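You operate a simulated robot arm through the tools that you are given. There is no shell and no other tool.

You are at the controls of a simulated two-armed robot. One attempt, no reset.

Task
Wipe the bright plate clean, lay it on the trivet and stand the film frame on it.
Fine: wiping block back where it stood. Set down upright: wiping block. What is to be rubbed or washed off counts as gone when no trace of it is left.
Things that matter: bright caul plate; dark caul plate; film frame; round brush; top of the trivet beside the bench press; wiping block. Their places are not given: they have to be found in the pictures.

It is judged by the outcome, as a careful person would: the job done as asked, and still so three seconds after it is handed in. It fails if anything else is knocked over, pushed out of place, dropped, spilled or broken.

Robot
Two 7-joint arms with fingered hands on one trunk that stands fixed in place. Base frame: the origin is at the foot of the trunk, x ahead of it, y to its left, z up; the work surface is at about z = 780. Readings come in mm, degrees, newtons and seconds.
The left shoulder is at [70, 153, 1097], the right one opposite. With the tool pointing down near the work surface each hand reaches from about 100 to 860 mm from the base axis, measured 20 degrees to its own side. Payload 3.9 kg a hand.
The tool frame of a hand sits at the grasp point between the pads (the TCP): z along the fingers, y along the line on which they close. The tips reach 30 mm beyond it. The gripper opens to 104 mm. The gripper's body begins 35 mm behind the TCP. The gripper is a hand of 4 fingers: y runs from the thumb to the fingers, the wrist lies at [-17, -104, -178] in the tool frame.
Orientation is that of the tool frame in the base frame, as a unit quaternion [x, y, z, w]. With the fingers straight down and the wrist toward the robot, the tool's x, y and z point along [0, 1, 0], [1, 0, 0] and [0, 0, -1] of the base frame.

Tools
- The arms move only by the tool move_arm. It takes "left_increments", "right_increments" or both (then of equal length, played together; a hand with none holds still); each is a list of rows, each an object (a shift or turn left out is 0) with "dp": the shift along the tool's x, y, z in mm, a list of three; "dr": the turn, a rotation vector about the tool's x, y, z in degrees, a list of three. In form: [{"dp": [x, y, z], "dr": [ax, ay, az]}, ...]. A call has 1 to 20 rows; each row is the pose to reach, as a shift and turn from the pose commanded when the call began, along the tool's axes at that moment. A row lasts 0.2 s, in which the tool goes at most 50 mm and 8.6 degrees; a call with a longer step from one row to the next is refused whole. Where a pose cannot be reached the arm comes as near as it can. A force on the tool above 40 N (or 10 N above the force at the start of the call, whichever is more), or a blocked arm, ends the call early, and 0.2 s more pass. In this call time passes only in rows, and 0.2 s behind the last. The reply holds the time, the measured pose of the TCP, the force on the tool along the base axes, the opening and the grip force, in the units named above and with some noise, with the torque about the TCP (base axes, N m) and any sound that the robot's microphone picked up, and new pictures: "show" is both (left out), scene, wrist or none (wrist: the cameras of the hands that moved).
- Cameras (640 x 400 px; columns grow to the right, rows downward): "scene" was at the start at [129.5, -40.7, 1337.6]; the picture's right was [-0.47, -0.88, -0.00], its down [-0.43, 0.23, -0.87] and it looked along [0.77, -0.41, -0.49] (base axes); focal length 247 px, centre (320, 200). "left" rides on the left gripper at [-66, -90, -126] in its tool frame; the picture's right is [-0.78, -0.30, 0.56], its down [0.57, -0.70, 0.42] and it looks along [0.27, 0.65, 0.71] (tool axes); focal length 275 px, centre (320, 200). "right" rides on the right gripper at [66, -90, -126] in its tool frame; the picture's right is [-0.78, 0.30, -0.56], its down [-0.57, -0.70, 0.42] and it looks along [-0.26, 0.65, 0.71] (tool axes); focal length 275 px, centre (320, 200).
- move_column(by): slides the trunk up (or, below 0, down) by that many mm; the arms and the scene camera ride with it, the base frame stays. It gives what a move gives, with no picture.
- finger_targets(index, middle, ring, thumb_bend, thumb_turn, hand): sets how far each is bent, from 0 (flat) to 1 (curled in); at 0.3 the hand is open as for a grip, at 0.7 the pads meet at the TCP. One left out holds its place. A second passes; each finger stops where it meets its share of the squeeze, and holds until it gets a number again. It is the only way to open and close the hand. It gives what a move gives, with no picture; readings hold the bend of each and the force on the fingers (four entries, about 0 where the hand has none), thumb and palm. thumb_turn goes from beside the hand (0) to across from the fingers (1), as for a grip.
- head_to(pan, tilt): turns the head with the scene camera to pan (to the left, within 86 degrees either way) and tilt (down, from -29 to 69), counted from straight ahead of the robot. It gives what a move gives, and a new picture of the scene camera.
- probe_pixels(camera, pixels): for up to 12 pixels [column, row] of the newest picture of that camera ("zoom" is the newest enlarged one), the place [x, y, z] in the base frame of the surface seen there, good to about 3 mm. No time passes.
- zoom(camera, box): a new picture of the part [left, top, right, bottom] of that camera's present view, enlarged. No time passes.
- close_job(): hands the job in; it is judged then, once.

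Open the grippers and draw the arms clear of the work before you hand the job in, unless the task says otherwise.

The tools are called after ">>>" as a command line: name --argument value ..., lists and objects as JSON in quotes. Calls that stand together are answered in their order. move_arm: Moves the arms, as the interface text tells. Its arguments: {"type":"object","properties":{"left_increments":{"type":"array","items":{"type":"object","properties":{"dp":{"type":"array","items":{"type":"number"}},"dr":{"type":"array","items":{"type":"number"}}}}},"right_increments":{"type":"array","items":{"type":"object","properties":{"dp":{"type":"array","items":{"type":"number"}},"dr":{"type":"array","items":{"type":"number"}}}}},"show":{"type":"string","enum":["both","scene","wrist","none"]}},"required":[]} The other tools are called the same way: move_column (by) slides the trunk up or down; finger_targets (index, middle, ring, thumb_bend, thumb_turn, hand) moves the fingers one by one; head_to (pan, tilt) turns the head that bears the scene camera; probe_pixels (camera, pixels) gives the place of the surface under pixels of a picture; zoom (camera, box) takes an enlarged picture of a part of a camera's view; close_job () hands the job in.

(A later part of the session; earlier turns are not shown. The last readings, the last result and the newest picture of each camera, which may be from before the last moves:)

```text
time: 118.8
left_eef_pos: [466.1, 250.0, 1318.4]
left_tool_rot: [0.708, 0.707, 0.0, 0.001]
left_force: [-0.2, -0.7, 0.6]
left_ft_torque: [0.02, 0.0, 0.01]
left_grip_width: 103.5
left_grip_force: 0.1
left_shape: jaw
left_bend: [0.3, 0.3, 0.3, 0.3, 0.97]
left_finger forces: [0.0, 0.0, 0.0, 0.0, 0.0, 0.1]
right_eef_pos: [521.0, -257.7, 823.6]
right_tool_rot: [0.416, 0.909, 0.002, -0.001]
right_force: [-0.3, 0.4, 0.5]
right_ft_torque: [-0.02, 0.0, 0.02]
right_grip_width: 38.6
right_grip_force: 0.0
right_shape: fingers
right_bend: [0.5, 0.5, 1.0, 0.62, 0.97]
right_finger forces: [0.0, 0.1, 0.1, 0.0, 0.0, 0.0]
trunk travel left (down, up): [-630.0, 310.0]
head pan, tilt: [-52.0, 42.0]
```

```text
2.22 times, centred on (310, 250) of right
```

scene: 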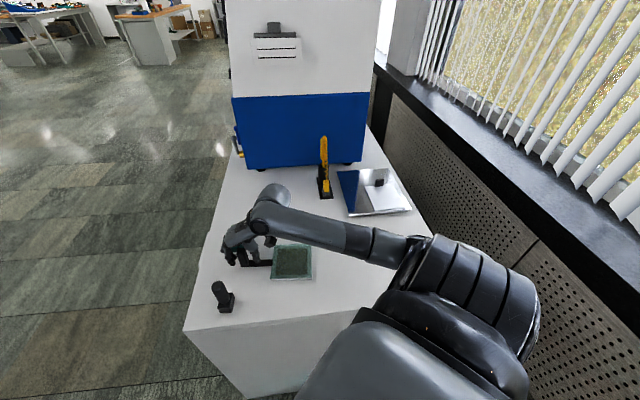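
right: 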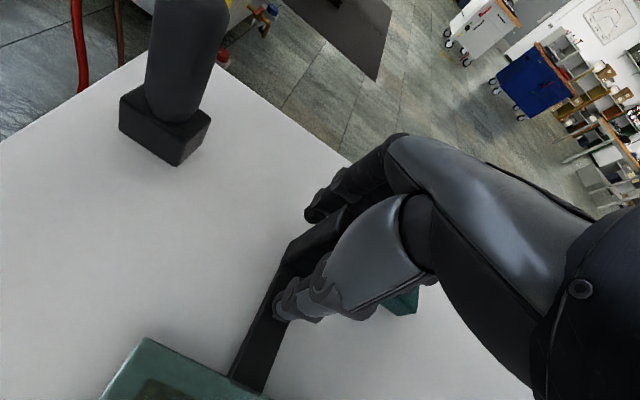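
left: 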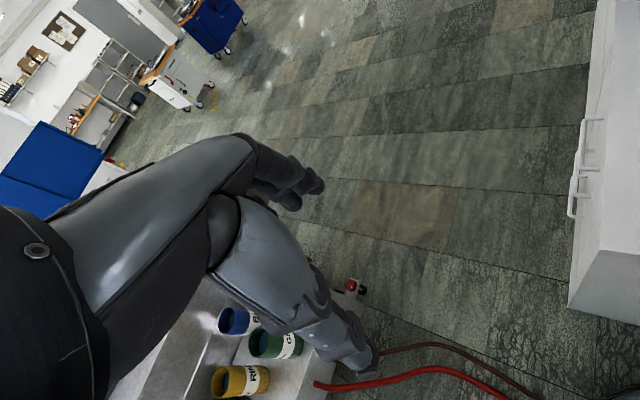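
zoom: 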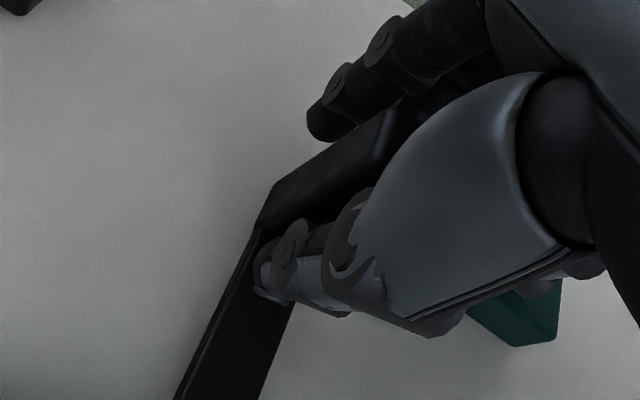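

Thumb is close to the post. Next I bring index and middle to 0.62, then squeeze all together.

>>> finger_targets --hand "right" --index 0.62 --middle 0.62

>>> finger_targets --hand "right" --index 0.85 --middle 0.85 --thumb_bend 0.85

>>> zoom --camera "right" --box '[80, 160, 420, 400]'

```text
time: 119.8
left_eef_pos: [466.7, 251.0, 1319.1]
left_tool_rot: [0.707, 0.707, 0.0, -0.001]
left_force: [-0.6, 0.0, 0.2]
left_ft_torque: [-0.02, 0.02, -0.01]
left_grip_width: 103.7
left_grip_force: 0.1
left_shape: jaw
left_bend: [0.3, 0.3, 0.3, 0.3, 0.97]
left_finger forces: [0.0, 0.0, 0.1, 0.0, 0.0, 0.0]
right_eef_pos: [522.4, -257.2, 823.8]
right_tool_rot: [0.415, 0.91, 0.002, -0.003]
right_force: [1.8, 0.7, 0.1]
right_ft_torque: [-0.01, -0.04, -0.01]
right_grip_width: 24.7
right_grip_force: 0.9
right_shape: fingers
right_bend: [0.61, 0.61, 1.0, 0.62, 0.97]
right_finger forces: [1.0, 0.7, 0.0, 0.0, 0.1, 0.1]
trunk travel left (down, up): [-630.0, 310.0]
head pan, tilt: [-52.0, 42.0]
```

```text
time: 120.8
left_eef_pos: [466.9, 249.1, 1319.5]
left_tool_rot: [0.707, 0.707, 0.0, 0.0]
left_force: [0.0, 0.3, 0.0]
left_ft_torque: [0.01, -0.01, -0.02]
left_grip_width: 103.5
left_grip_force: 0.0
left_shape: jaw
left_bend: [0.3, 0.3, 0.3, 0.3, 0.97]
left_finger forces: [0.0, 0.0, 0.0, 0.1, 0.1, 0.0]
right_eef_pos: [522.7, -256.2, 823.7]
right_tool_rot: [0.416, 0.909, 0.001, -0.002]
right_force: [0.0, -0.4, -0.5]
right_ft_torque: [-0.01, -0.01, 0.16]
right_grip_width: 17.3
right_grip_force: 22.8
right_shape: fingers
right_bend: [0.61, 0.64, 1.0, 0.67, 0.96]
right_finger forces: [11.4, 10.3, 0.0, 0.0, 23.7, 0.0]
trunk travel left (down, up): [-630.0, 310.0]
head pan, tilt: [-52.0, 42.0]
```

```text
1.67 times, centred on (250, 280) of right
```

zoom: 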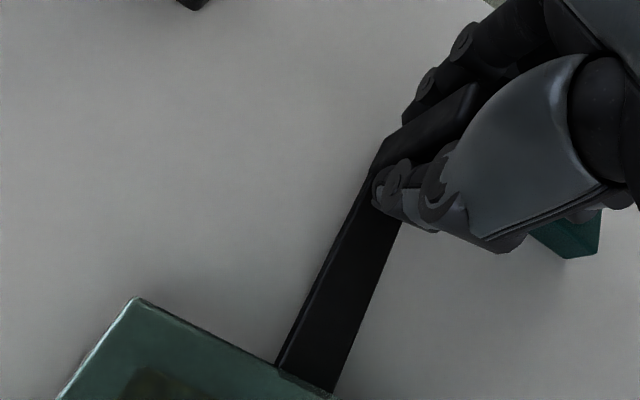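

Firm three-contact grip (width 17, 23 N) with little twist. I lift 15 mm slowly and look at the stack and droop.

>>> move_arm --right_increments '[{"dp": [0, 0, -3]}, {"dp": [0, 0, -6]}, {"dp": [0, 0, -10]}, {"dp": [0, 0, -15]}]'

>>> zoom --camera "scene" --box '[220, 200, 340, 310]'

>>> zoom --camera "scene" --box '[260, 235, 320, 290]'

```text
time: 121.8
left_eef_pos: [466.3, 250.6, 1319.5]
left_tool_rot: [0.707, 0.707, 0.0, 0.0]
left_force: [0.3, 0.1, 0.8]
left_ft_torque: [-0.03, 0.03, 0.02]
left_grip_width: 103.7
left_grip_force: 0.0
left_shape: jaw
left_bend: [0.3, 0.3, 0.3, 0.3, 0.97]
left_finger forces: [0.1, 0.0, 0.0, 0.0, 0.0, 0.0]
right_eef_pos: [522.4, -256.1, 837.5]
right_tool_rot: [0.415, 0.91, 0.002, -0.003]
right_force: [1.5, -0.6, -4.0]
right_ft_torque: [0.14, -0.23, 0.13]
right_grip_width: 17.7
right_grip_force: 23.7
right_shape: fingers
right_bend: [0.61, 0.64, 1.0, 0.67, 0.96]
right_finger forces: [13.2, 10.4, 0.0, 0.0, 24.7, 0.0]
trunk travel left (down, up): [-630.0, 310.0]
head pan, tilt: [-52.0, 42.0]
```

scene: 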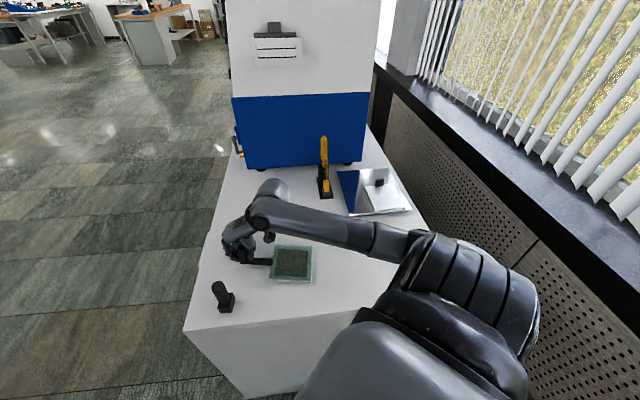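
right: 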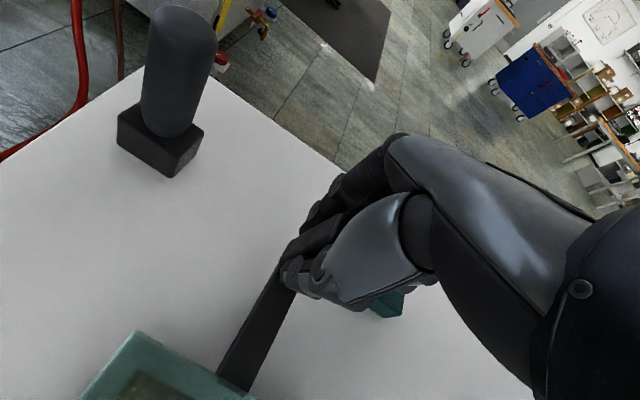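

```text
3.64 times, centred on (280, 255) of scene
```

zoom: 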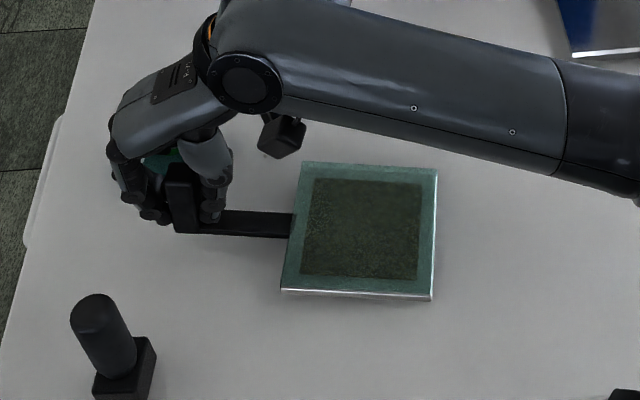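

```text
7.27 times, centred on (290, 262) of scene
```

zoom: 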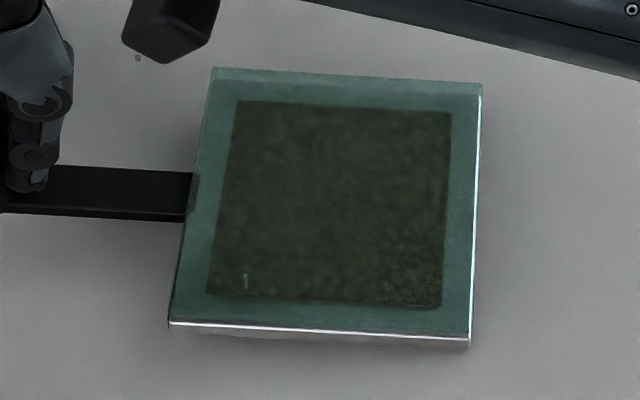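

The whole stack moves with the handle and the sheet has not slid. I probe its height profile to see the droop.

>>> probe_pixels --camera "scene" --pixels '[[278, 252], [283, 255], [290, 255], [298, 256], [305, 257], [308, 262], [283, 268], [290, 268], [298, 268], [305, 268], [265, 261], [272, 262]]'

>>> probe_pixels --camera "scene" --pixels '[[285, 260], [290, 260], [295, 260], [300, 260], [285, 264], [290, 264], [295, 264], [300, 264], [288, 272], [295, 272], [300, 272], [290, 275]]'

```text
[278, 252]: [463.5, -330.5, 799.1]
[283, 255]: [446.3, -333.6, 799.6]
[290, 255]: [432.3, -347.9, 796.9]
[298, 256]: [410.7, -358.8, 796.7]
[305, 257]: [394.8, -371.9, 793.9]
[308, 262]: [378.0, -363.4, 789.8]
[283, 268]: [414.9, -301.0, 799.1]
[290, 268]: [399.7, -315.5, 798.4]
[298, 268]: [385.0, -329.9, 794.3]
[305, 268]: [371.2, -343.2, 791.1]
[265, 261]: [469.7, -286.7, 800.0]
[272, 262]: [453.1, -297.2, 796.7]
```

```text
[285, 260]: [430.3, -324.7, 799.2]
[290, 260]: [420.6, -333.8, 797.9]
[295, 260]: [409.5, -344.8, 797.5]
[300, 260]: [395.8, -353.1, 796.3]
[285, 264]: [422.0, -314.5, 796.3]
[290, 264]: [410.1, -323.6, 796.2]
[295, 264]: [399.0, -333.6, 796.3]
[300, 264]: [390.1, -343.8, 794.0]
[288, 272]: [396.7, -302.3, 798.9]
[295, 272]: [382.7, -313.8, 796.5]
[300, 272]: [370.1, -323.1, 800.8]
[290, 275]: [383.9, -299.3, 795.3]
```

The handle side is up ~9 mm while the far edge still touches – a droop of ~5–6°. I tilt the hand about its x axis by 6° to level it while lifting a bit more.

>>> move_arm --right_increments '[{"dp": [0, 0, -2], "dr": [2, 0, 0]}, {"dp": [0, 0, -5], "dr": [4, 0, 0]}, {"dp": [0, 0, -8], "dr": [6, 0, 0]}, {"dp": [0, 0, -15], "dr": [6, 0, 0]}]'

>>> probe_pixels --camera "scene" --pixels '[[280, 252], [285, 252], [290, 252], [297, 252], [303, 252], [283, 258], [290, 258], [297, 258], [303, 258], [283, 265], [290, 265], [300, 265]]'

>>> zoom --camera "scene" --box '[220, 200, 340, 310]'

```text
time: 122.8
left_eef_pos: [466.5, 249.2, 1318.8]
left_tool_rot: [0.708, 0.707, 0.0, 0.0]
left_force: [0.1, -1.4, -0.6]
left_ft_torque: [0.0, 0.02, -0.01]
left_grip_width: 103.7
left_grip_force: 0.2
left_shape: jaw
left_bend: [0.3, 0.3, 0.3, 0.3, 0.97]
left_finger forces: [0.0, 0.0, 0.0, 0.0, 0.0, 0.0]
right_eef_pos: [522.7, -256.7, 852.4]
right_tool_rot: [0.415, 0.908, -0.045, -0.023]
right_force: [-0.4, 0.0, -5.6]
right_ft_torque: [0.33, -0.62, -0.02]
right_grip_width: 18.3
right_grip_force: 28.1
right_shape: fingers
right_bend: [0.6, 0.65, 1.0, 0.67, 0.93]
right_finger forces: [18.2, 9.8, 0.0, 0.0, 28.4, 0.0]
trunk travel left (down, up): [-630.0, 310.0]
head pan, tilt: [-52.0, 42.0]
```

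scene: 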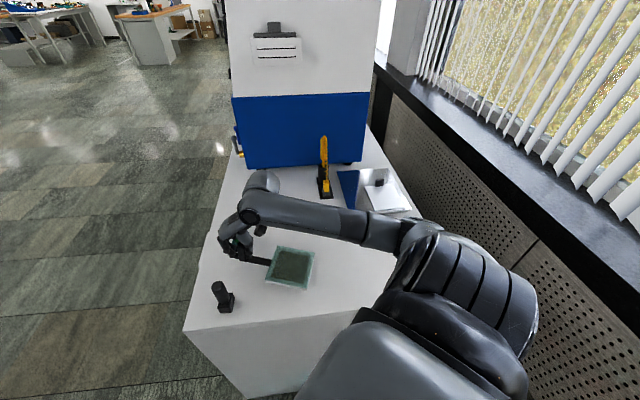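
right: 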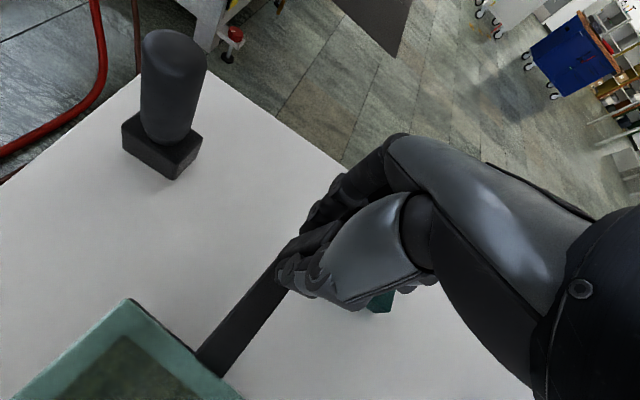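

```text
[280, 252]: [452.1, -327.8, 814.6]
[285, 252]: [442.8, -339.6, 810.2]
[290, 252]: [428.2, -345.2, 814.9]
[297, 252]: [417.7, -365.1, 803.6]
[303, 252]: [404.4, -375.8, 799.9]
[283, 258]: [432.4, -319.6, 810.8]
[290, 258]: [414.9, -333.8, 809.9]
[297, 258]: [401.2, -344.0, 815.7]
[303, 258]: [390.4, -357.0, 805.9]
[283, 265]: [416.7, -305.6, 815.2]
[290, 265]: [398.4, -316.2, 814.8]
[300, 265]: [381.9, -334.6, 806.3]
```

```text
3.64 times, centred on (280, 255) of scene
```

zoom: 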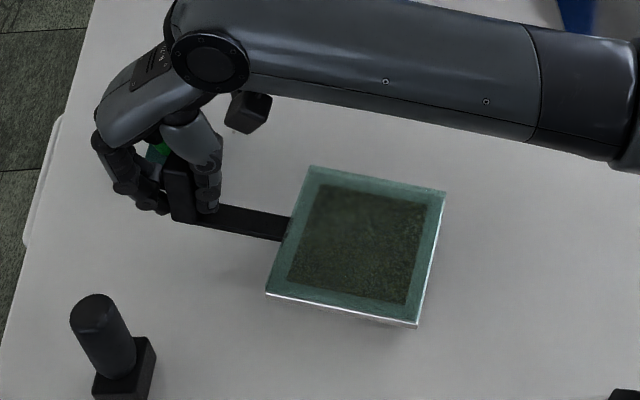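

The frame is in the air (≈0.55 kg) and still droops; I fit its plane using probes over the dark area to quantify, and check that it is stable.

>>> probe_pixels --camera "zoom" --pixels '[[325, 192], [370, 198], [415, 208], [312, 230], [360, 240], [410, 250], [300, 272], [350, 280], [398, 292], [340, 215], [385, 225], [330, 260]]'

>>> move_arm --right_increments '[{"dp": [0, 0, 0]}, {"dp": [0, 0, 0]}, {"dp": [0, 0, 0]}, {"dp": [0, 0, 0]}]' --show "scene"

>>> zoom --camera "scene" --box '[220, 200, 340, 310]'

```text
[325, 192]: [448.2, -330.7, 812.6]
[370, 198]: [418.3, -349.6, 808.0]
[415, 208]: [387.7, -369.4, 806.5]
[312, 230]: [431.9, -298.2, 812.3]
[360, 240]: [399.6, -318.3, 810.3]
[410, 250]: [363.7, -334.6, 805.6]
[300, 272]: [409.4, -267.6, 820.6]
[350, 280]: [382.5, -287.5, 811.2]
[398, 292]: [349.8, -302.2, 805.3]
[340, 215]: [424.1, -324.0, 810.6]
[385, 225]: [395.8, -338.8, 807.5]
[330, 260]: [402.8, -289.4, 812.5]
```

```text
time: 123.8
left_eef_pos: [467.1, 249.6, 1318.9]
left_tool_rot: [0.707, 0.707, 0.0, 0.0]
left_force: [0.4, 1.2, -0.3]
left_ft_torque: [0.02, 0.02, 0.02]
left_grip_width: 103.7
left_grip_force: 0.0
left_shape: jaw
left_bend: [0.3, 0.3, 0.3, 0.3, 0.97]
left_finger forces: [0.0, 0.1, 0.1, 0.0, 0.0, 0.0]
right_eef_pos: [522.6, -257.8, 852.1]
right_tool_rot: [0.416, 0.908, -0.046, -0.023]
right_force: [-1.0, 0.5, -6.5]
right_ft_torque: [0.34, -0.61, 0.02]
right_grip_width: 18.1
right_grip_force: 27.6
right_shape: fingers
right_bend: [0.6, 0.65, 1.0, 0.67, 0.93]
right_finger forces: [17.8, 10.0, 0.0, 0.1, 28.4, 0.0]
trunk travel left (down, up): [-630.0, 310.0]
head pan, tilt: [-52.0, 42.0]
```

scene: 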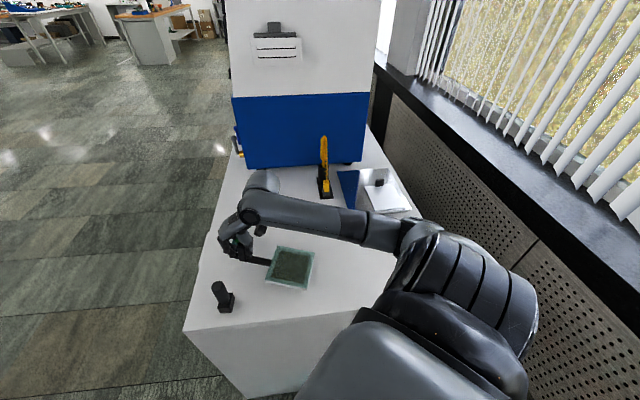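

```text
3.64 times, centred on (280, 255) of scene
```

zoom: 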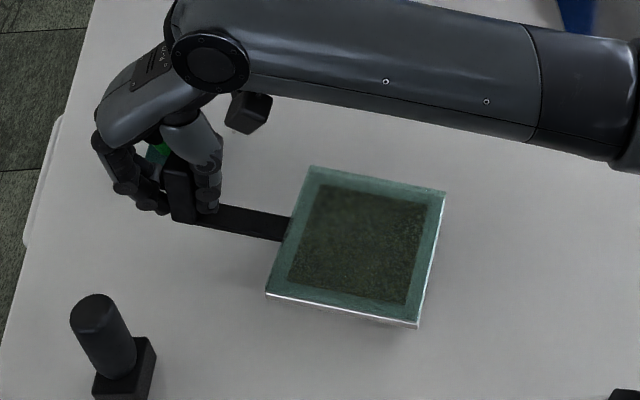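

Stable over a second; remaining droop ~6°, frame yaw ≈32°. I level it with a further ~6° tilt and lift to z≈905.

>>> move_arm --right_increments '[{"dp": [0, 0, -6], "dr": [1.5, -0.3, 0]}, {"dp": [0, 0, -14], "dr": [3, -0.6, 0]}, {"dp": [0, 1, -24], "dr": [4.5, -0.9, 0]}, {"dp": [0, 2, -34], "dr": [6.2, -1.1, 0]}, {"dp": [0, 3, -44], "dr": [6.2, -1.1, 0]}, {"dp": [0, 4, -54], "dr": [6.2, -1.1, 0]}]'

>>> zoom --camera "scene" --box '[220, 200, 340, 310]'

```text
time: 125.2
left_eef_pos: [466.1, 250.0, 1317.6]
left_tool_rot: [0.708, 0.706, 0.001, 0.0]
left_force: [0.1, 0.3, 0.3]
left_ft_torque: [0.01, 0.03, 0.04]
left_grip_width: 103.6
left_grip_force: 0.1
left_shape: jaw
left_bend: [0.3, 0.3, 0.3, 0.3, 0.97]
left_finger forces: [0.0, 0.0, 0.1, 0.0, 0.1, 0.0]
right_eef_pos: [530.6, -251.6, 908.0]
right_tool_rot: [0.413, 0.905, -0.099, -0.037]
right_force: [0.4, 0.1, -6.0]
right_ft_torque: [0.34, -0.63, 0.0]
right_grip_width: 18.0
right_grip_force: 27.6
right_shape: fingers
right_bend: [0.6, 0.65, 1.0, 0.67, 0.93]
right_finger forces: [18.1, 10.2, 0.1, 0.0, 28.2, 0.1]
trunk travel left (down, up): [-630.0, 310.0]
head pan, tilt: [-52.0, 42.0]
```

scene: 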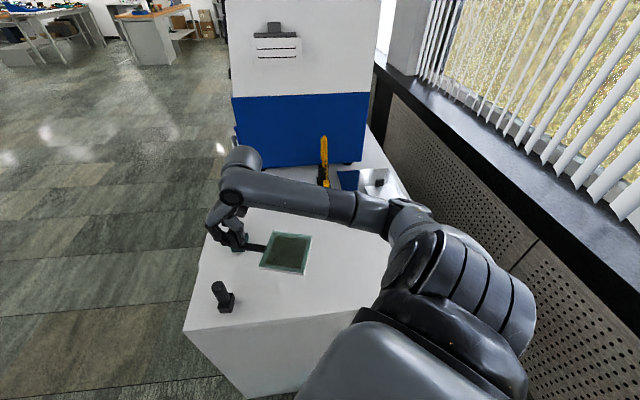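
right: 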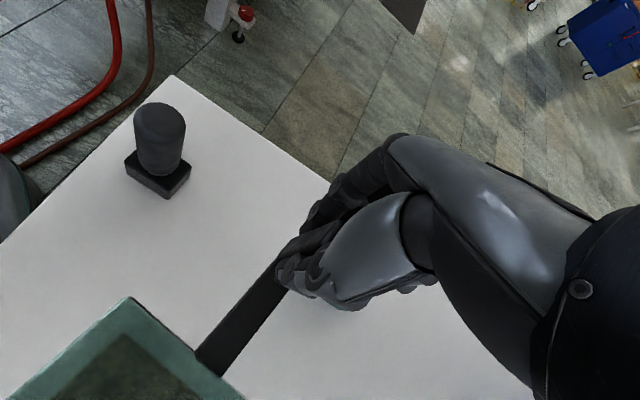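

```text
3.64 times, centred on (280, 255) of scene
```

zoom: 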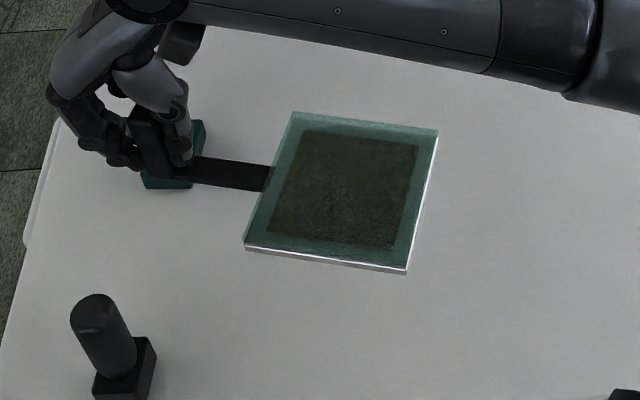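

The bench under the old frame spot is empty, confirming it is one loaded frame. I re-check its plane.

>>> probe_pixels --camera "zoom" --pixels '[[310, 138], [360, 144], [412, 152], [295, 175], [345, 185], [400, 195], [282, 225], [335, 235], [390, 243], [320, 160], [375, 170], [310, 210]]'

>>> probe_pixels --camera "zoom" --pixels '[[195, 170], [230, 175], [260, 180], [140, 130], [150, 165], [330, 190], [360, 210], [300, 235], [398, 210], [330, 145], [385, 155], [410, 165]]'

```text
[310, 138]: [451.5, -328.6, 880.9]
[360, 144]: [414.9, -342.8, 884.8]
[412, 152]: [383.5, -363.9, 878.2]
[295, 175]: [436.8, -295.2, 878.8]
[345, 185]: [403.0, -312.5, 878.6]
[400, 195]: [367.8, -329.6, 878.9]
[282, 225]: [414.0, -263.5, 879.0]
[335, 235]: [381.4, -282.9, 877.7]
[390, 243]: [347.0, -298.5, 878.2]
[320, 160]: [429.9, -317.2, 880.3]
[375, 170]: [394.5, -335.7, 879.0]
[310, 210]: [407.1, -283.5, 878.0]
```

```text
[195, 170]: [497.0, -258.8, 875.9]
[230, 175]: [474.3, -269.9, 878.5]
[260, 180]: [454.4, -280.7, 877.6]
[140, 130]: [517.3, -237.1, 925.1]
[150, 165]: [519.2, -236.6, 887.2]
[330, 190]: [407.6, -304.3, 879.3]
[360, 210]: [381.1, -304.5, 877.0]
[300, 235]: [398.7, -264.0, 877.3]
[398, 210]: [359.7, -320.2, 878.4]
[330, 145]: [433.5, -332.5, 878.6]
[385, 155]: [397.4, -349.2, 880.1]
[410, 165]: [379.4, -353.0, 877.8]
```

The frame is level (878–880 everywhere), yaw ≈28°. I carry it slowly toward the near side, rising to keep room for lowering the trunk, and begin yawing it toward alignment with the plate.

>>> move_arm --right_increments '[{"dp": [-3, -10, -4], "dr": [0, -0.1, -0.5]}, {"dp": [-8, -26, -8], "dr": [0, -0.3, -1.3]}, {"dp": [-15, -48, -12], "dr": [0, -0.5, -2.2]}, {"dp": [-22, -70, -16], "dr": [0, -0.7, -3.1]}, {"dp": [-29, -92, -20], "dr": [0, -0.9, -4]}, {"dp": [-36, -114, -24], "dr": [-0.1, -1.1, -4.9]}, {"dp": [-43, -136, -28], "dr": [-0.1, -1.3, -5.8]}, {"dp": [-50, -158, -32], "dr": [-0.1, -1.5, -6.7]}, {"dp": [-56, -180, -36], "dr": [-0.1, -1.6, -7.4]}, {"dp": [-60, -192, -39], "dr": [-0.1, -1.7, -7.8]}, {"dp": [-62, -198, -40], "dr": [-0.1, -1.7, -7.8]}]'

```text
time: 127.6
left_eef_pos: [466.6, 249.9, 1319.5]
left_tool_rot: [0.707, 0.707, 0.0, 0.0]
left_force: [0.8, -0.4, -0.4]
left_ft_torque: [0.03, 0.0, -0.02]
left_grip_width: 103.6
left_grip_force: 0.0
left_shape: jaw
left_bend: [0.3, 0.3, 0.3, 0.3, 0.97]
left_finger forces: [0.1, 0.0, 0.1, 0.0, 0.0, 0.0]
right_eef_pos: [430.4, -419.0, 989.6]
right_tool_rot: [0.349, 0.931, -0.101, -0.032]
right_force: [0.4, 0.1, -6.0]
right_ft_torque: [0.39, -0.59, 0.01]
right_grip_width: 18.3
right_grip_force: 28.2
right_shape: fingers
right_bend: [0.6, 0.65, 1.0, 0.67, 0.93]
right_finger forces: [17.7, 10.4, 0.1, 0.1, 28.2, 0.0]
trunk travel left (down, up): [-630.0, 310.0]
head pan, tilt: [-52.0, 42.0]
```

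scene: 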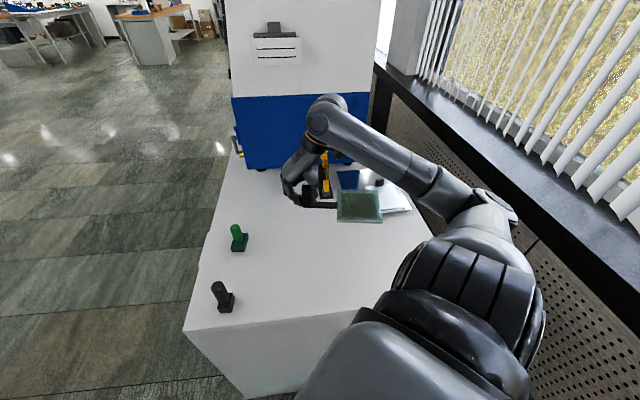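
right: 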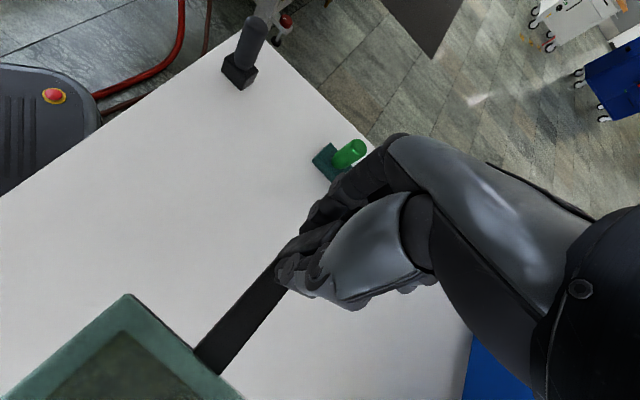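

Steady. I lower the trunk 80 mm and proceed around the near side of the trivet.

>>> move_column --by -80

>>> move_arm --right_increments '[{"dp": [-3, -11, 3]}, {"dp": [-8, -32, 7]}, {"dp": [-14, -54, 12]}, {"dp": [-19, -76, 17]}, {"dp": [-25, -98, 22]}, {"dp": [-30, -120, 26]}, {"dp": [-34, -134, 29]}]'

```text
time: 128.7
left_eef_pos: [466.1, 249.3, 1240.9]
left_tool_rot: [0.708, 0.706, 0.0, -0.001]
left_force: [-0.3, 0.2, -0.3]
left_ft_torque: [0.03, 0.0, -0.05]
left_grip_width: 103.7
left_grip_force: 0.0
left_shape: jaw
left_bend: [0.3, 0.3, 0.3, 0.3, 0.97]
left_finger forces: [0.1, 0.1, 0.1, 0.0, 0.0, 0.0]
right_eef_pos: [429.1, -418.8, 909.9]
right_tool_rot: [0.349, 0.931, -0.101, -0.031]
right_force: [0.0, -0.5, -6.0]
right_ft_torque: [0.41, -0.6, 0.01]
right_grip_width: 18.5
right_grip_force: 27.8
right_shape: fingers
right_bend: [0.6, 0.65, 1.0, 0.67, 0.93]
right_finger forces: [17.8, 10.6, 0.0, 0.1, 28.3, 0.1]
trunk travel left (down, up): [-550.0, 390.0]
head pan, tilt: [-52.0, 42.0]
```

```text
time: 130.3
left_eef_pos: [466.3, 249.2, 1239.9]
left_tool_rot: [0.707, 0.707, 0.0, -0.001]
left_force: [0.6, -0.4, -1.3]
left_ft_torque: [0.04, 0.0, 0.0]
left_grip_width: 103.6
left_grip_force: 0.1
left_shape: jaw
left_bend: [0.3, 0.3, 0.3, 0.3, 0.97]
left_finger forces: [0.0, 0.0, 0.0, 0.1, 0.0, 0.1]
right_eef_pos: [365.6, -545.4, 908.9]
right_tool_rot: [0.348, 0.932, -0.102, -0.031]
right_force: [0.0, -0.4, -6.5]
right_ft_torque: [0.4, -0.59, -0.02]
right_grip_width: 18.7
right_grip_force: 28.3
right_shape: fingers
right_bend: [0.6, 0.65, 1.0, 0.67, 0.93]
right_finger forces: [17.4, 10.8, 0.1, 0.0, 28.3, 0.1]
trunk travel left (down, up): [-550.0, 390.0]
head pan, tilt: [-52.0, 42.0]
```

scene: 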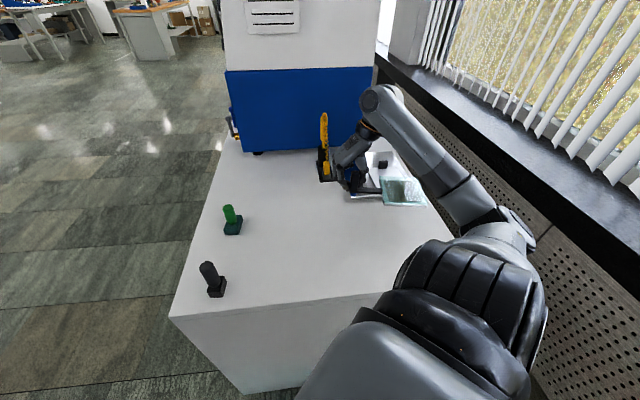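
right: 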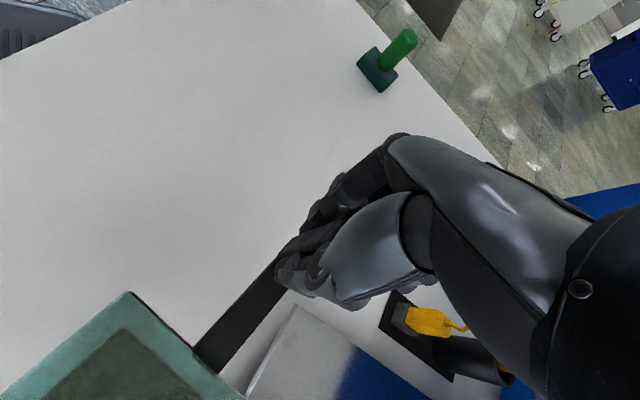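

Next I move toward the final spot above the plate with the remaining yaw, stopping short to check clearances.

>>> move_arm --right_increments '[{"dp": [-8, -2, 0], "dr": [0, -0.2, -1]}, {"dp": [-24, -5, 1], "dr": [0, -0.5, -2.2]}, {"dp": [-42, -8, 2], "dr": [0, -0.8, -3.6]}, {"dp": [-60, -12, 3], "dr": [0, -1.1, -5]}, {"dp": [-72, -14, 4], "dr": [-0.1, -1.4, -6.5]}, {"dp": [-80, -16, 4], "dr": [-0.1, -1.7, -8.1]}]'

>>> zoom --camera "scene" --box '[310, 100, 440, 220]'

```text
time: 131.7
left_eef_pos: [466.8, 248.1, 1238.7]
left_tool_rot: [0.707, 0.707, 0.001, 0.0]
left_force: [0.4, -1.4, -0.4]
left_ft_torque: [0.02, -0.01, 0.0]
left_grip_width: 103.7
left_grip_force: 0.0
left_shape: jaw
left_bend: [0.3, 0.3, 0.3, 0.3, 0.97]
left_finger forces: [0.0, 0.0, 0.0, 0.1, 0.0, 0.1]
right_eef_pos: [415.9, -610.5, 909.4]
right_tool_rot: [0.28, 0.954, -0.103, -0.024]
right_force: [0.2, 0.2, -6.3]
right_ft_torque: [0.5, -0.56, -0.02]
right_grip_width: 18.6
right_grip_force: 27.5
right_shape: fingers
right_bend: [0.6, 0.65, 1.0, 0.67, 0.93]
right_finger forces: [17.4, 10.7, 0.1, 0.0, 28.2, 0.0]
trunk travel left (down, up): [-550.0, 390.0]
head pan, tilt: [-52.0, 42.0]
```

scene: 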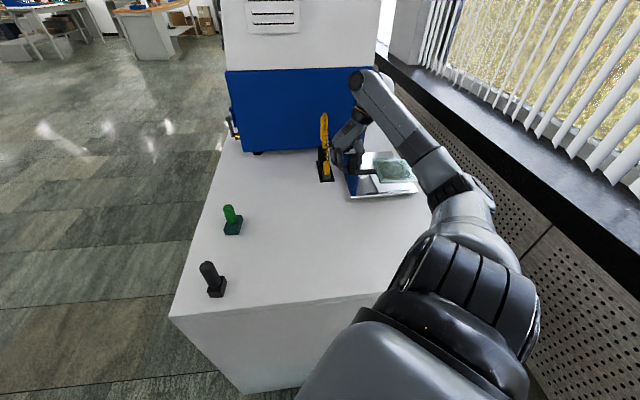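
right: 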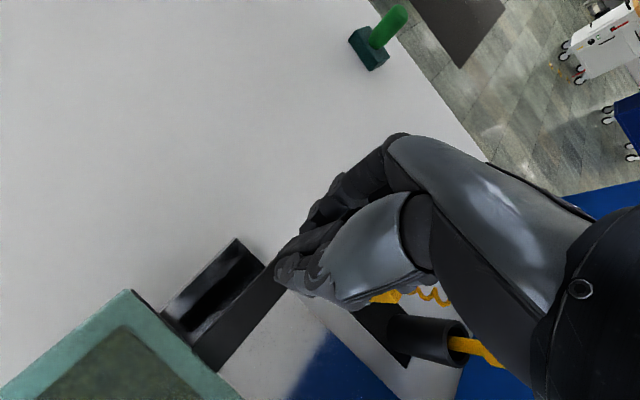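

```text
3.33 times, centred on (375, 160) of scene
```

zoom: 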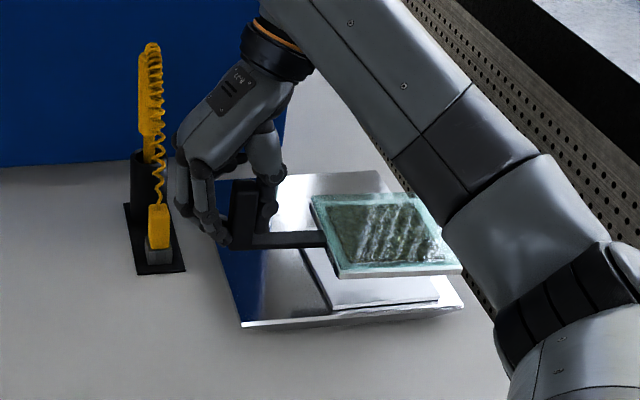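

The view is clear. I probe the gap between the hand's left edge and the handset, and the frame/plate corners for alignment.

>>> probe_pixels --camera "zoom" --pixels '[[183, 165], [195, 140], [200, 200], [212, 232], [158, 175], [160, 215], [160, 235], [163, 110], [318, 285], [335, 312], [435, 300], [455, 305]]'

>>> probe_pixels --camera "zoom" --pixels '[[335, 212], [412, 208], [350, 258], [445, 255], [375, 235], [320, 200], [418, 197], [341, 274], [458, 268], [305, 255], [330, 280], [300, 240]]'

```text
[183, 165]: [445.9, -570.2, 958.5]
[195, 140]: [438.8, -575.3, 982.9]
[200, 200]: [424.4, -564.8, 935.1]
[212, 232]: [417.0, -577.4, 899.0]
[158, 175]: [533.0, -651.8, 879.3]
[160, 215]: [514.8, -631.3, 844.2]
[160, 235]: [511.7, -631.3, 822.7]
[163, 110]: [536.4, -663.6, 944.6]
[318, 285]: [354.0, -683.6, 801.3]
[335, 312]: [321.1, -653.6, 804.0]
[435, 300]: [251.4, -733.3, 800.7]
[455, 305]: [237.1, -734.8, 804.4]
```

```text
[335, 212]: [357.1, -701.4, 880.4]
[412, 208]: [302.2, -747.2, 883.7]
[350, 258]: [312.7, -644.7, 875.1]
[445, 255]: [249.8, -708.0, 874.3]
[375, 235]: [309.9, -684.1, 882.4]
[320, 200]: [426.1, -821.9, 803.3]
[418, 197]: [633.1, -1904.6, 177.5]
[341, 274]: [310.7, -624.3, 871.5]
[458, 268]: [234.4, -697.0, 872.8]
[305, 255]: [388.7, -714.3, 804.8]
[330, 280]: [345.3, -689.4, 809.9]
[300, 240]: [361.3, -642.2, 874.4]
```

Hand-to-handset gap stays ≥55 mm. The frame may have a slight roll; I probe more points on it.

>>> probe_pixels --camera "zoom" --pixels '[[345, 215], [365, 213], [385, 212], [405, 212], [345, 230], [370, 230], [395, 230], [415, 230], [355, 250], [380, 250], [405, 250], [430, 250]]'

>>> probe_pixels --camera "zoom" --pixels '[[325, 215], [330, 240], [338, 262], [360, 268], [390, 267], [420, 266], [445, 262], [435, 240], [425, 220], [260, 238], [280, 238], [300, 238]]'

```text
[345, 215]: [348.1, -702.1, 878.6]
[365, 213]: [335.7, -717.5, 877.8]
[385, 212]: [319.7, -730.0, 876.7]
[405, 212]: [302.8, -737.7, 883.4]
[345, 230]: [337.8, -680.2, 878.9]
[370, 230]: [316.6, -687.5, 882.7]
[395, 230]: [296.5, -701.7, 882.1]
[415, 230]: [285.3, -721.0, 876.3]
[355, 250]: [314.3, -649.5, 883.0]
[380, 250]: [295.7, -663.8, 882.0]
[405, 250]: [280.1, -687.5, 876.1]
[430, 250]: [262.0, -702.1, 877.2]
```

```text
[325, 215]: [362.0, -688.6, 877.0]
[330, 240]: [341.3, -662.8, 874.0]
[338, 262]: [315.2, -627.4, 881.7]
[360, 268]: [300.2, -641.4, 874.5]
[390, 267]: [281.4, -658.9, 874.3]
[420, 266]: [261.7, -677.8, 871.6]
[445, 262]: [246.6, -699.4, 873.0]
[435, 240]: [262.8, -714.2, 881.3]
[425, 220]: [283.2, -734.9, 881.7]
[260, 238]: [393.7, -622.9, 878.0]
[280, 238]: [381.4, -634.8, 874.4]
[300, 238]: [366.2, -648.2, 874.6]
```

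The frame is level at ~879. The knob face is ~56 mm from the plate centre so the frame fits. I shift by (23,−35) to centre it over the plate.

>>> move_arm --right_increments '[{"dp": [-8, -3, 1]}, {"dp": [-20, -8, 2]}, {"dp": [-31, -13, 3]}, {"dp": [-38.2, -16.6, 4]}]'

>>> zoom --camera "scene" --box '[335, 130, 425, 210]'

```text
time: 132.7
left_eef_pos: [466.4, 248.2, 1238.9]
left_tool_rot: [0.708, 0.707, 0.001, -0.001]
left_force: [0.2, -0.1, -0.4]
left_ft_torque: [-0.05, 0.03, -0.03]
left_grip_width: 103.7
left_grip_force: 0.1
left_shape: jaw
left_bend: [0.3, 0.3, 0.3, 0.3, 0.97]
left_finger forces: [0.0, 0.0, 0.0, 0.1, 0.1, 0.1]
right_eef_pos: [438.5, -644.9, 909.2]
right_tool_rot: [0.28, 0.954, -0.102, -0.024]
right_force: [-0.4, -0.8, -6.7]
right_ft_torque: [0.45, -0.57, -0.01]
right_grip_width: 18.6
right_grip_force: 28.5
right_shape: fingers
right_bend: [0.6, 0.65, 1.0, 0.67, 0.93]
right_finger forces: [17.4, 10.6, 0.1, 0.0, 28.1, 0.0]
trunk travel left (down, up): [-550.0, 390.0]
head pan, tilt: [-52.0, 42.0]
```

scene: 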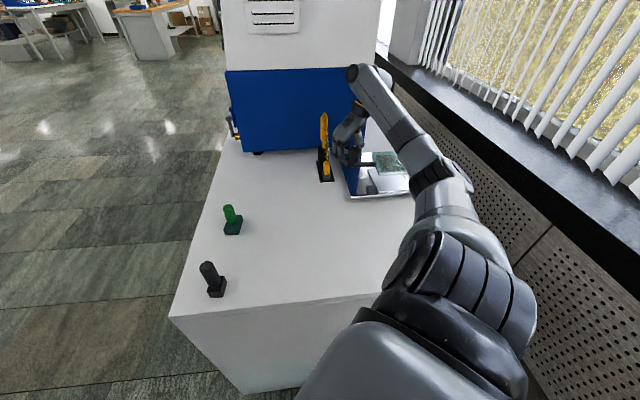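
right: 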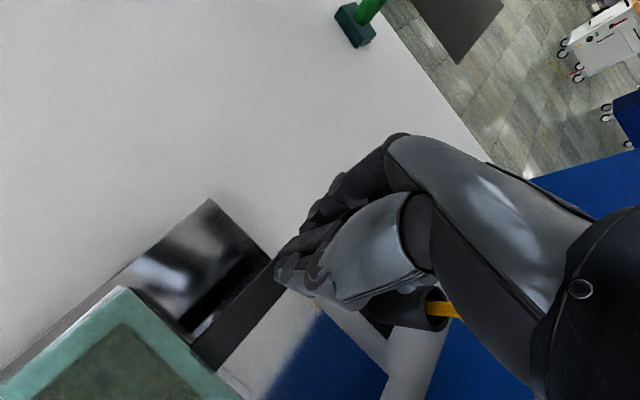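

```text
5.00 times, centred on (380, 170) of scene
```

zoom: 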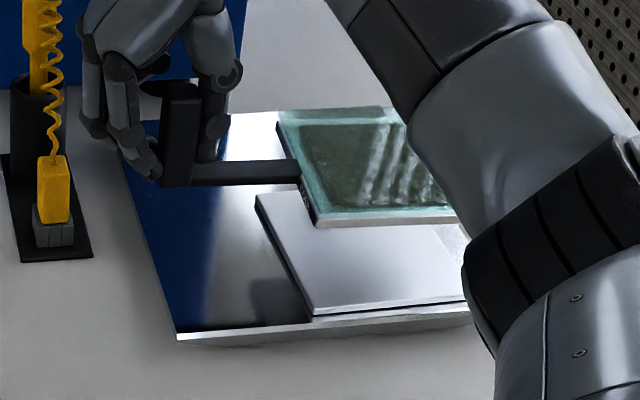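

I probe the frame edges, plate edges, and the hand–handset gap again.

>>> probe_pixels --camera "zoom" --pixels '[[85, 90], [90, 130], [120, 140], [150, 170], [52, 120], [55, 200], [260, 198], [318, 305], [400, 298], [460, 295], [290, 260], [270, 230]]'

>>> probe_pixels --camera "zoom" --pixels '[[286, 118], [295, 150], [305, 180], [320, 212], [360, 212], [400, 211], [440, 210], [310, 135], [330, 170], [345, 195], [370, 150], [350, 120]]'

```text
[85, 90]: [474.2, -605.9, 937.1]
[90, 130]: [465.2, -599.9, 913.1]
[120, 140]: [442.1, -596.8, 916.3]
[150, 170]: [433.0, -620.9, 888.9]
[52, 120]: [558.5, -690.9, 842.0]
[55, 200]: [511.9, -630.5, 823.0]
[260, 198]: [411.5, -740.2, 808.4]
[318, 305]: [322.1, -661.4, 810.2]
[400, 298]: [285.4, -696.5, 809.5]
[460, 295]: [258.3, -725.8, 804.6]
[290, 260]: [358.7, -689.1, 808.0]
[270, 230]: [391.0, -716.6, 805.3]
```

```text
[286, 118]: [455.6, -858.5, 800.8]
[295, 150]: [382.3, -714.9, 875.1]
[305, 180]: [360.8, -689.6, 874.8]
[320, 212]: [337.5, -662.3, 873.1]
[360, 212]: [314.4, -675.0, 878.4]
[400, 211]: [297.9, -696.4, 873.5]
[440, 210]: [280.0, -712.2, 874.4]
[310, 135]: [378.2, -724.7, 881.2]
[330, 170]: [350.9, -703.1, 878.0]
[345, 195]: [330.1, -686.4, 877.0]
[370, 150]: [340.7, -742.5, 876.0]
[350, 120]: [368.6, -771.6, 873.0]
```

Alignment is within a few mm: I shift 4 mm away from the handset side and lower 45 mm.

>>> move_arm --right_increments '[{"dp": [1, -1, 5]}, {"dp": [1, 1, 15]}, {"dp": [1.2, 2.5, 25]}, {"dp": [1.3, 4, 35]}, {"dp": [1.4, 5.4, 45]}]'

>>> zoom --camera "scene" --box '[335, 130, 425, 210]'

```text
time: 133.9
left_eef_pos: [466.4, 250.1, 1238.9]
left_tool_rot: [0.707, 0.707, 0.001, -0.001]
left_force: [0.1, -0.3, -0.8]
left_ft_torque: [0.01, 0.0, -0.02]
left_grip_width: 103.7
left_grip_force: 0.0
left_shape: jaw
left_bend: [0.3, 0.3, 0.3, 0.3, 0.97]
left_finger forces: [0.0, 0.0, 0.1, 0.0, 0.1, 0.1]
right_eef_pos: [435.1, -646.2, 864.3]
right_tool_rot: [0.281, 0.954, -0.102, -0.024]
right_force: [-0.5, -0.4, -6.4]
right_ft_torque: [0.48, -0.58, 0.0]
right_grip_width: 18.8
right_grip_force: 27.9
right_shape: fingers
right_bend: [0.6, 0.65, 1.0, 0.67, 0.93]
right_finger forces: [17.2, 10.7, 0.0, 0.0, 28.1, 0.0]
trunk travel left (down, up): [-550.0, 390.0]
head pan, tilt: [-52.0, 42.0]
```

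scene: 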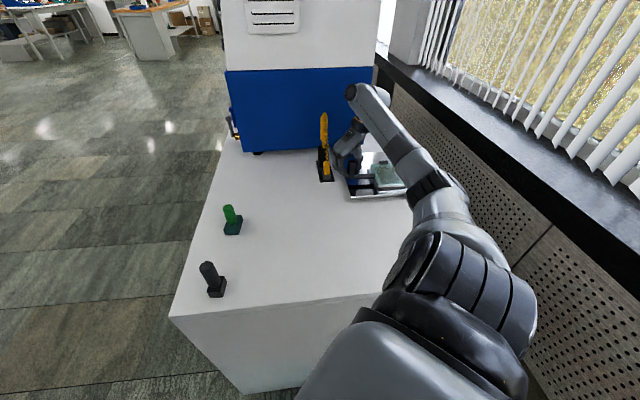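
right: 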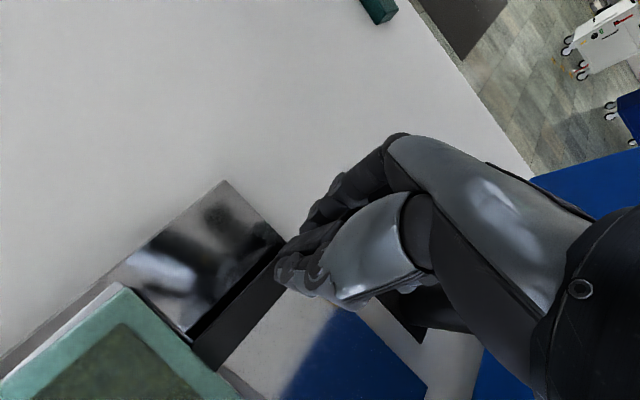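

```text
5.00 times, centred on (380, 170) of scene
```

zoom: 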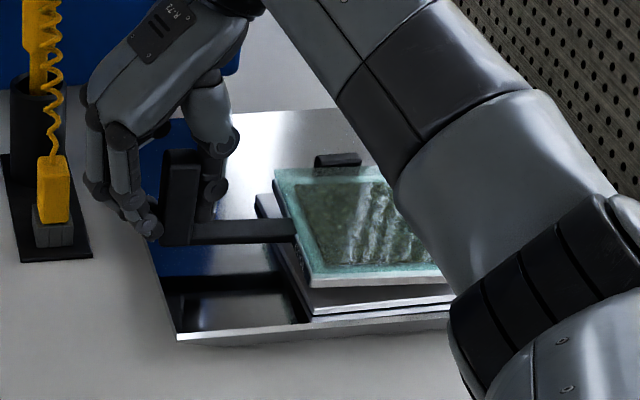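

Well aligned with the knob clear behind. I lower slowly toward contact.

>>> move_arm --right_increments '[{"dp": [0, 0.8, 4]}, {"dp": [0.1, 1.5, 7]}, {"dp": [0.1, 1.9, 9]}, {"dp": [0.1, 2.3, 11]}]'

>>> zoom --camera "scene" --box '[335, 130, 425, 210]'

```text
time: 134.9
left_eef_pos: [465.7, 249.1, 1239.2]
left_tool_rot: [0.707, 0.707, 0.0, 0.0]
left_force: [0.6, 0.9, -0.6]
left_ft_torque: [0.0, 0.0, 0.01]
left_grip_width: 103.4
left_grip_force: 0.0
left_shape: jaw
left_bend: [0.3, 0.3, 0.3, 0.3, 0.97]
left_finger forces: [0.0, 0.1, 0.0, 0.1, 0.0, 0.1]
right_eef_pos: [435.9, -648.5, 852.5]
right_tool_rot: [0.281, 0.954, -0.103, -0.024]
right_force: [0.0, 0.4, -5.8]
right_ft_torque: [0.43, -0.47, 0.03]
right_grip_width: 18.7
right_grip_force: 27.4
right_shape: fingers
right_bend: [0.6, 0.65, 1.0, 0.67, 0.93]
right_finger forces: [17.2, 10.1, 0.0, 0.0, 27.0, 0.0]
trunk travel left (down, up): [-550.0, 390.0]
head pan, tilt: [-52.0, 42.0]
```

scene: 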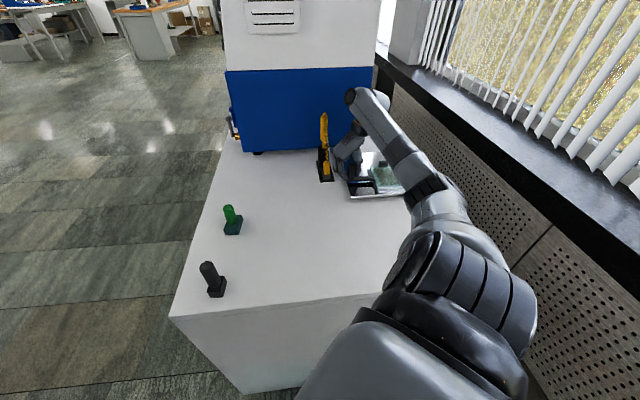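
right: 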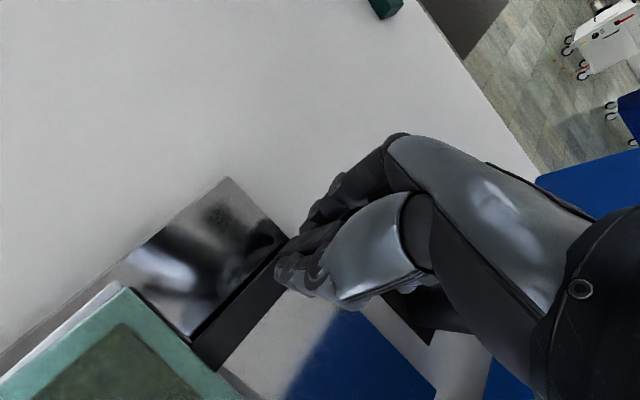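

```text
5.00 times, centred on (380, 170) of scene
```

zoom: 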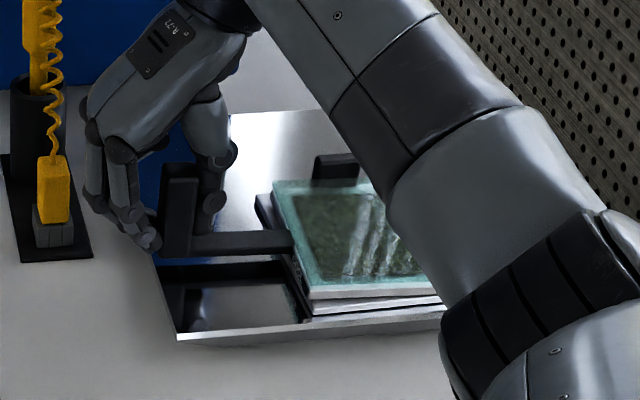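

Contact is starting (torque dropping). I lower a few more millimetres.

>>> move_arm --right_increments '[{"dp": [0, 0.3, 1.2]}, {"dp": [0, 0.5, 2.4]}, {"dp": [0, 0.8, 3.6]}]' --show "none"

```text
time: 135.7
left_eef_pos: [465.1, 249.9, 1239.0]
left_tool_rot: [0.707, 0.707, 0.0, -0.001]
left_force: [-0.5, -0.5, 0.0]
left_ft_torque: [-0.01, -0.01, 0.01]
left_grip_width: 103.8
left_grip_force: 0.1
left_shape: jaw
left_bend: [0.3, 0.3, 0.3, 0.3, 0.97]
left_finger forces: [0.0, 0.0, 0.0, 0.0, 0.1, 0.0]
right_eef_pos: [434.6, -647.9, 849.2]
right_tool_rot: [0.281, 0.954, -0.103, -0.023]
right_force: [-0.1, 0.3, -2.2]
right_ft_torque: [0.35, -0.26, 0.02]
right_grip_width: 18.5
right_grip_force: 25.3
right_shape: fingers
right_bend: [0.6, 0.65, 1.0, 0.67, 0.93]
right_finger forces: [16.9, 8.8, 0.1, 0.1, 25.5, 0.0]
trunk travel left (down, up): [-550.0, 390.0]
head pan, tilt: [-52.0, 42.0]
```

>>> move_arm --right_increments '[{"dp": [0, 0.2, 1]}, {"dp": [0, 0.4, 2]}, {"dp": [0, 0.6, 3]}]' --show "scene"

>>> zoom --camera "scene" --box '[335, 130, 425, 210]'

```text
time: 136.5
left_eef_pos: [466.1, 251.4, 1240.6]
left_tool_rot: [0.707, 0.707, 0.0, 0.0]
left_force: [0.2, -0.7, 1.0]
left_ft_torque: [-0.01, -0.01, -0.03]
left_grip_width: 103.7
left_grip_force: 0.0
left_shape: jaw
left_bend: [0.3, 0.3, 0.3, 0.3, 0.97]
left_finger forces: [0.0, 0.1, 0.0, 0.1, 0.0, 0.0]
right_eef_pos: [434.7, -646.9, 847.7]
right_tool_rot: [0.281, 0.954, -0.103, -0.023]
right_force: [0.3, 0.6, -0.4]
right_ft_torque: [0.19, -0.16, 0.02]
right_grip_width: 18.0
right_grip_force: 23.8
right_shape: fingers
right_bend: [0.6, 0.65, 1.0, 0.68, 0.93]
right_finger forces: [16.5, 8.4, 0.0, 0.0, 24.0, 0.0]
trunk travel left (down, up): [-550.0, 390.0]
head pan, tilt: [-52.0, 42.0]
```

scene: 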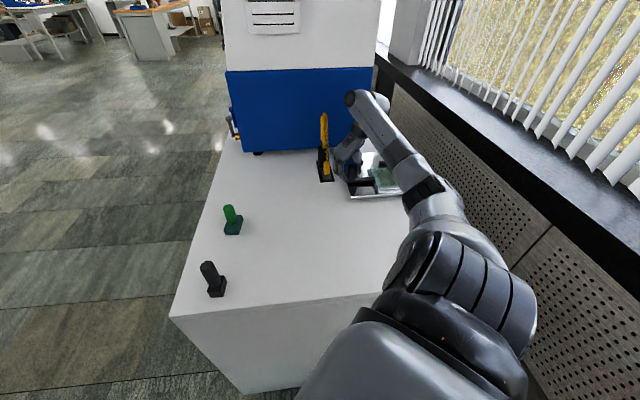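

```text
5.00 times, centred on (380, 170) of scene
```

zoom: 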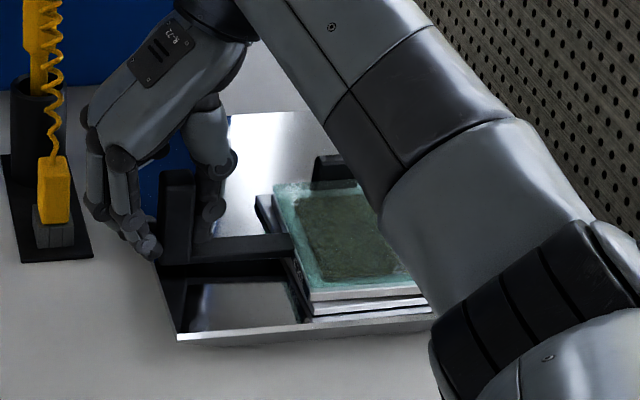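

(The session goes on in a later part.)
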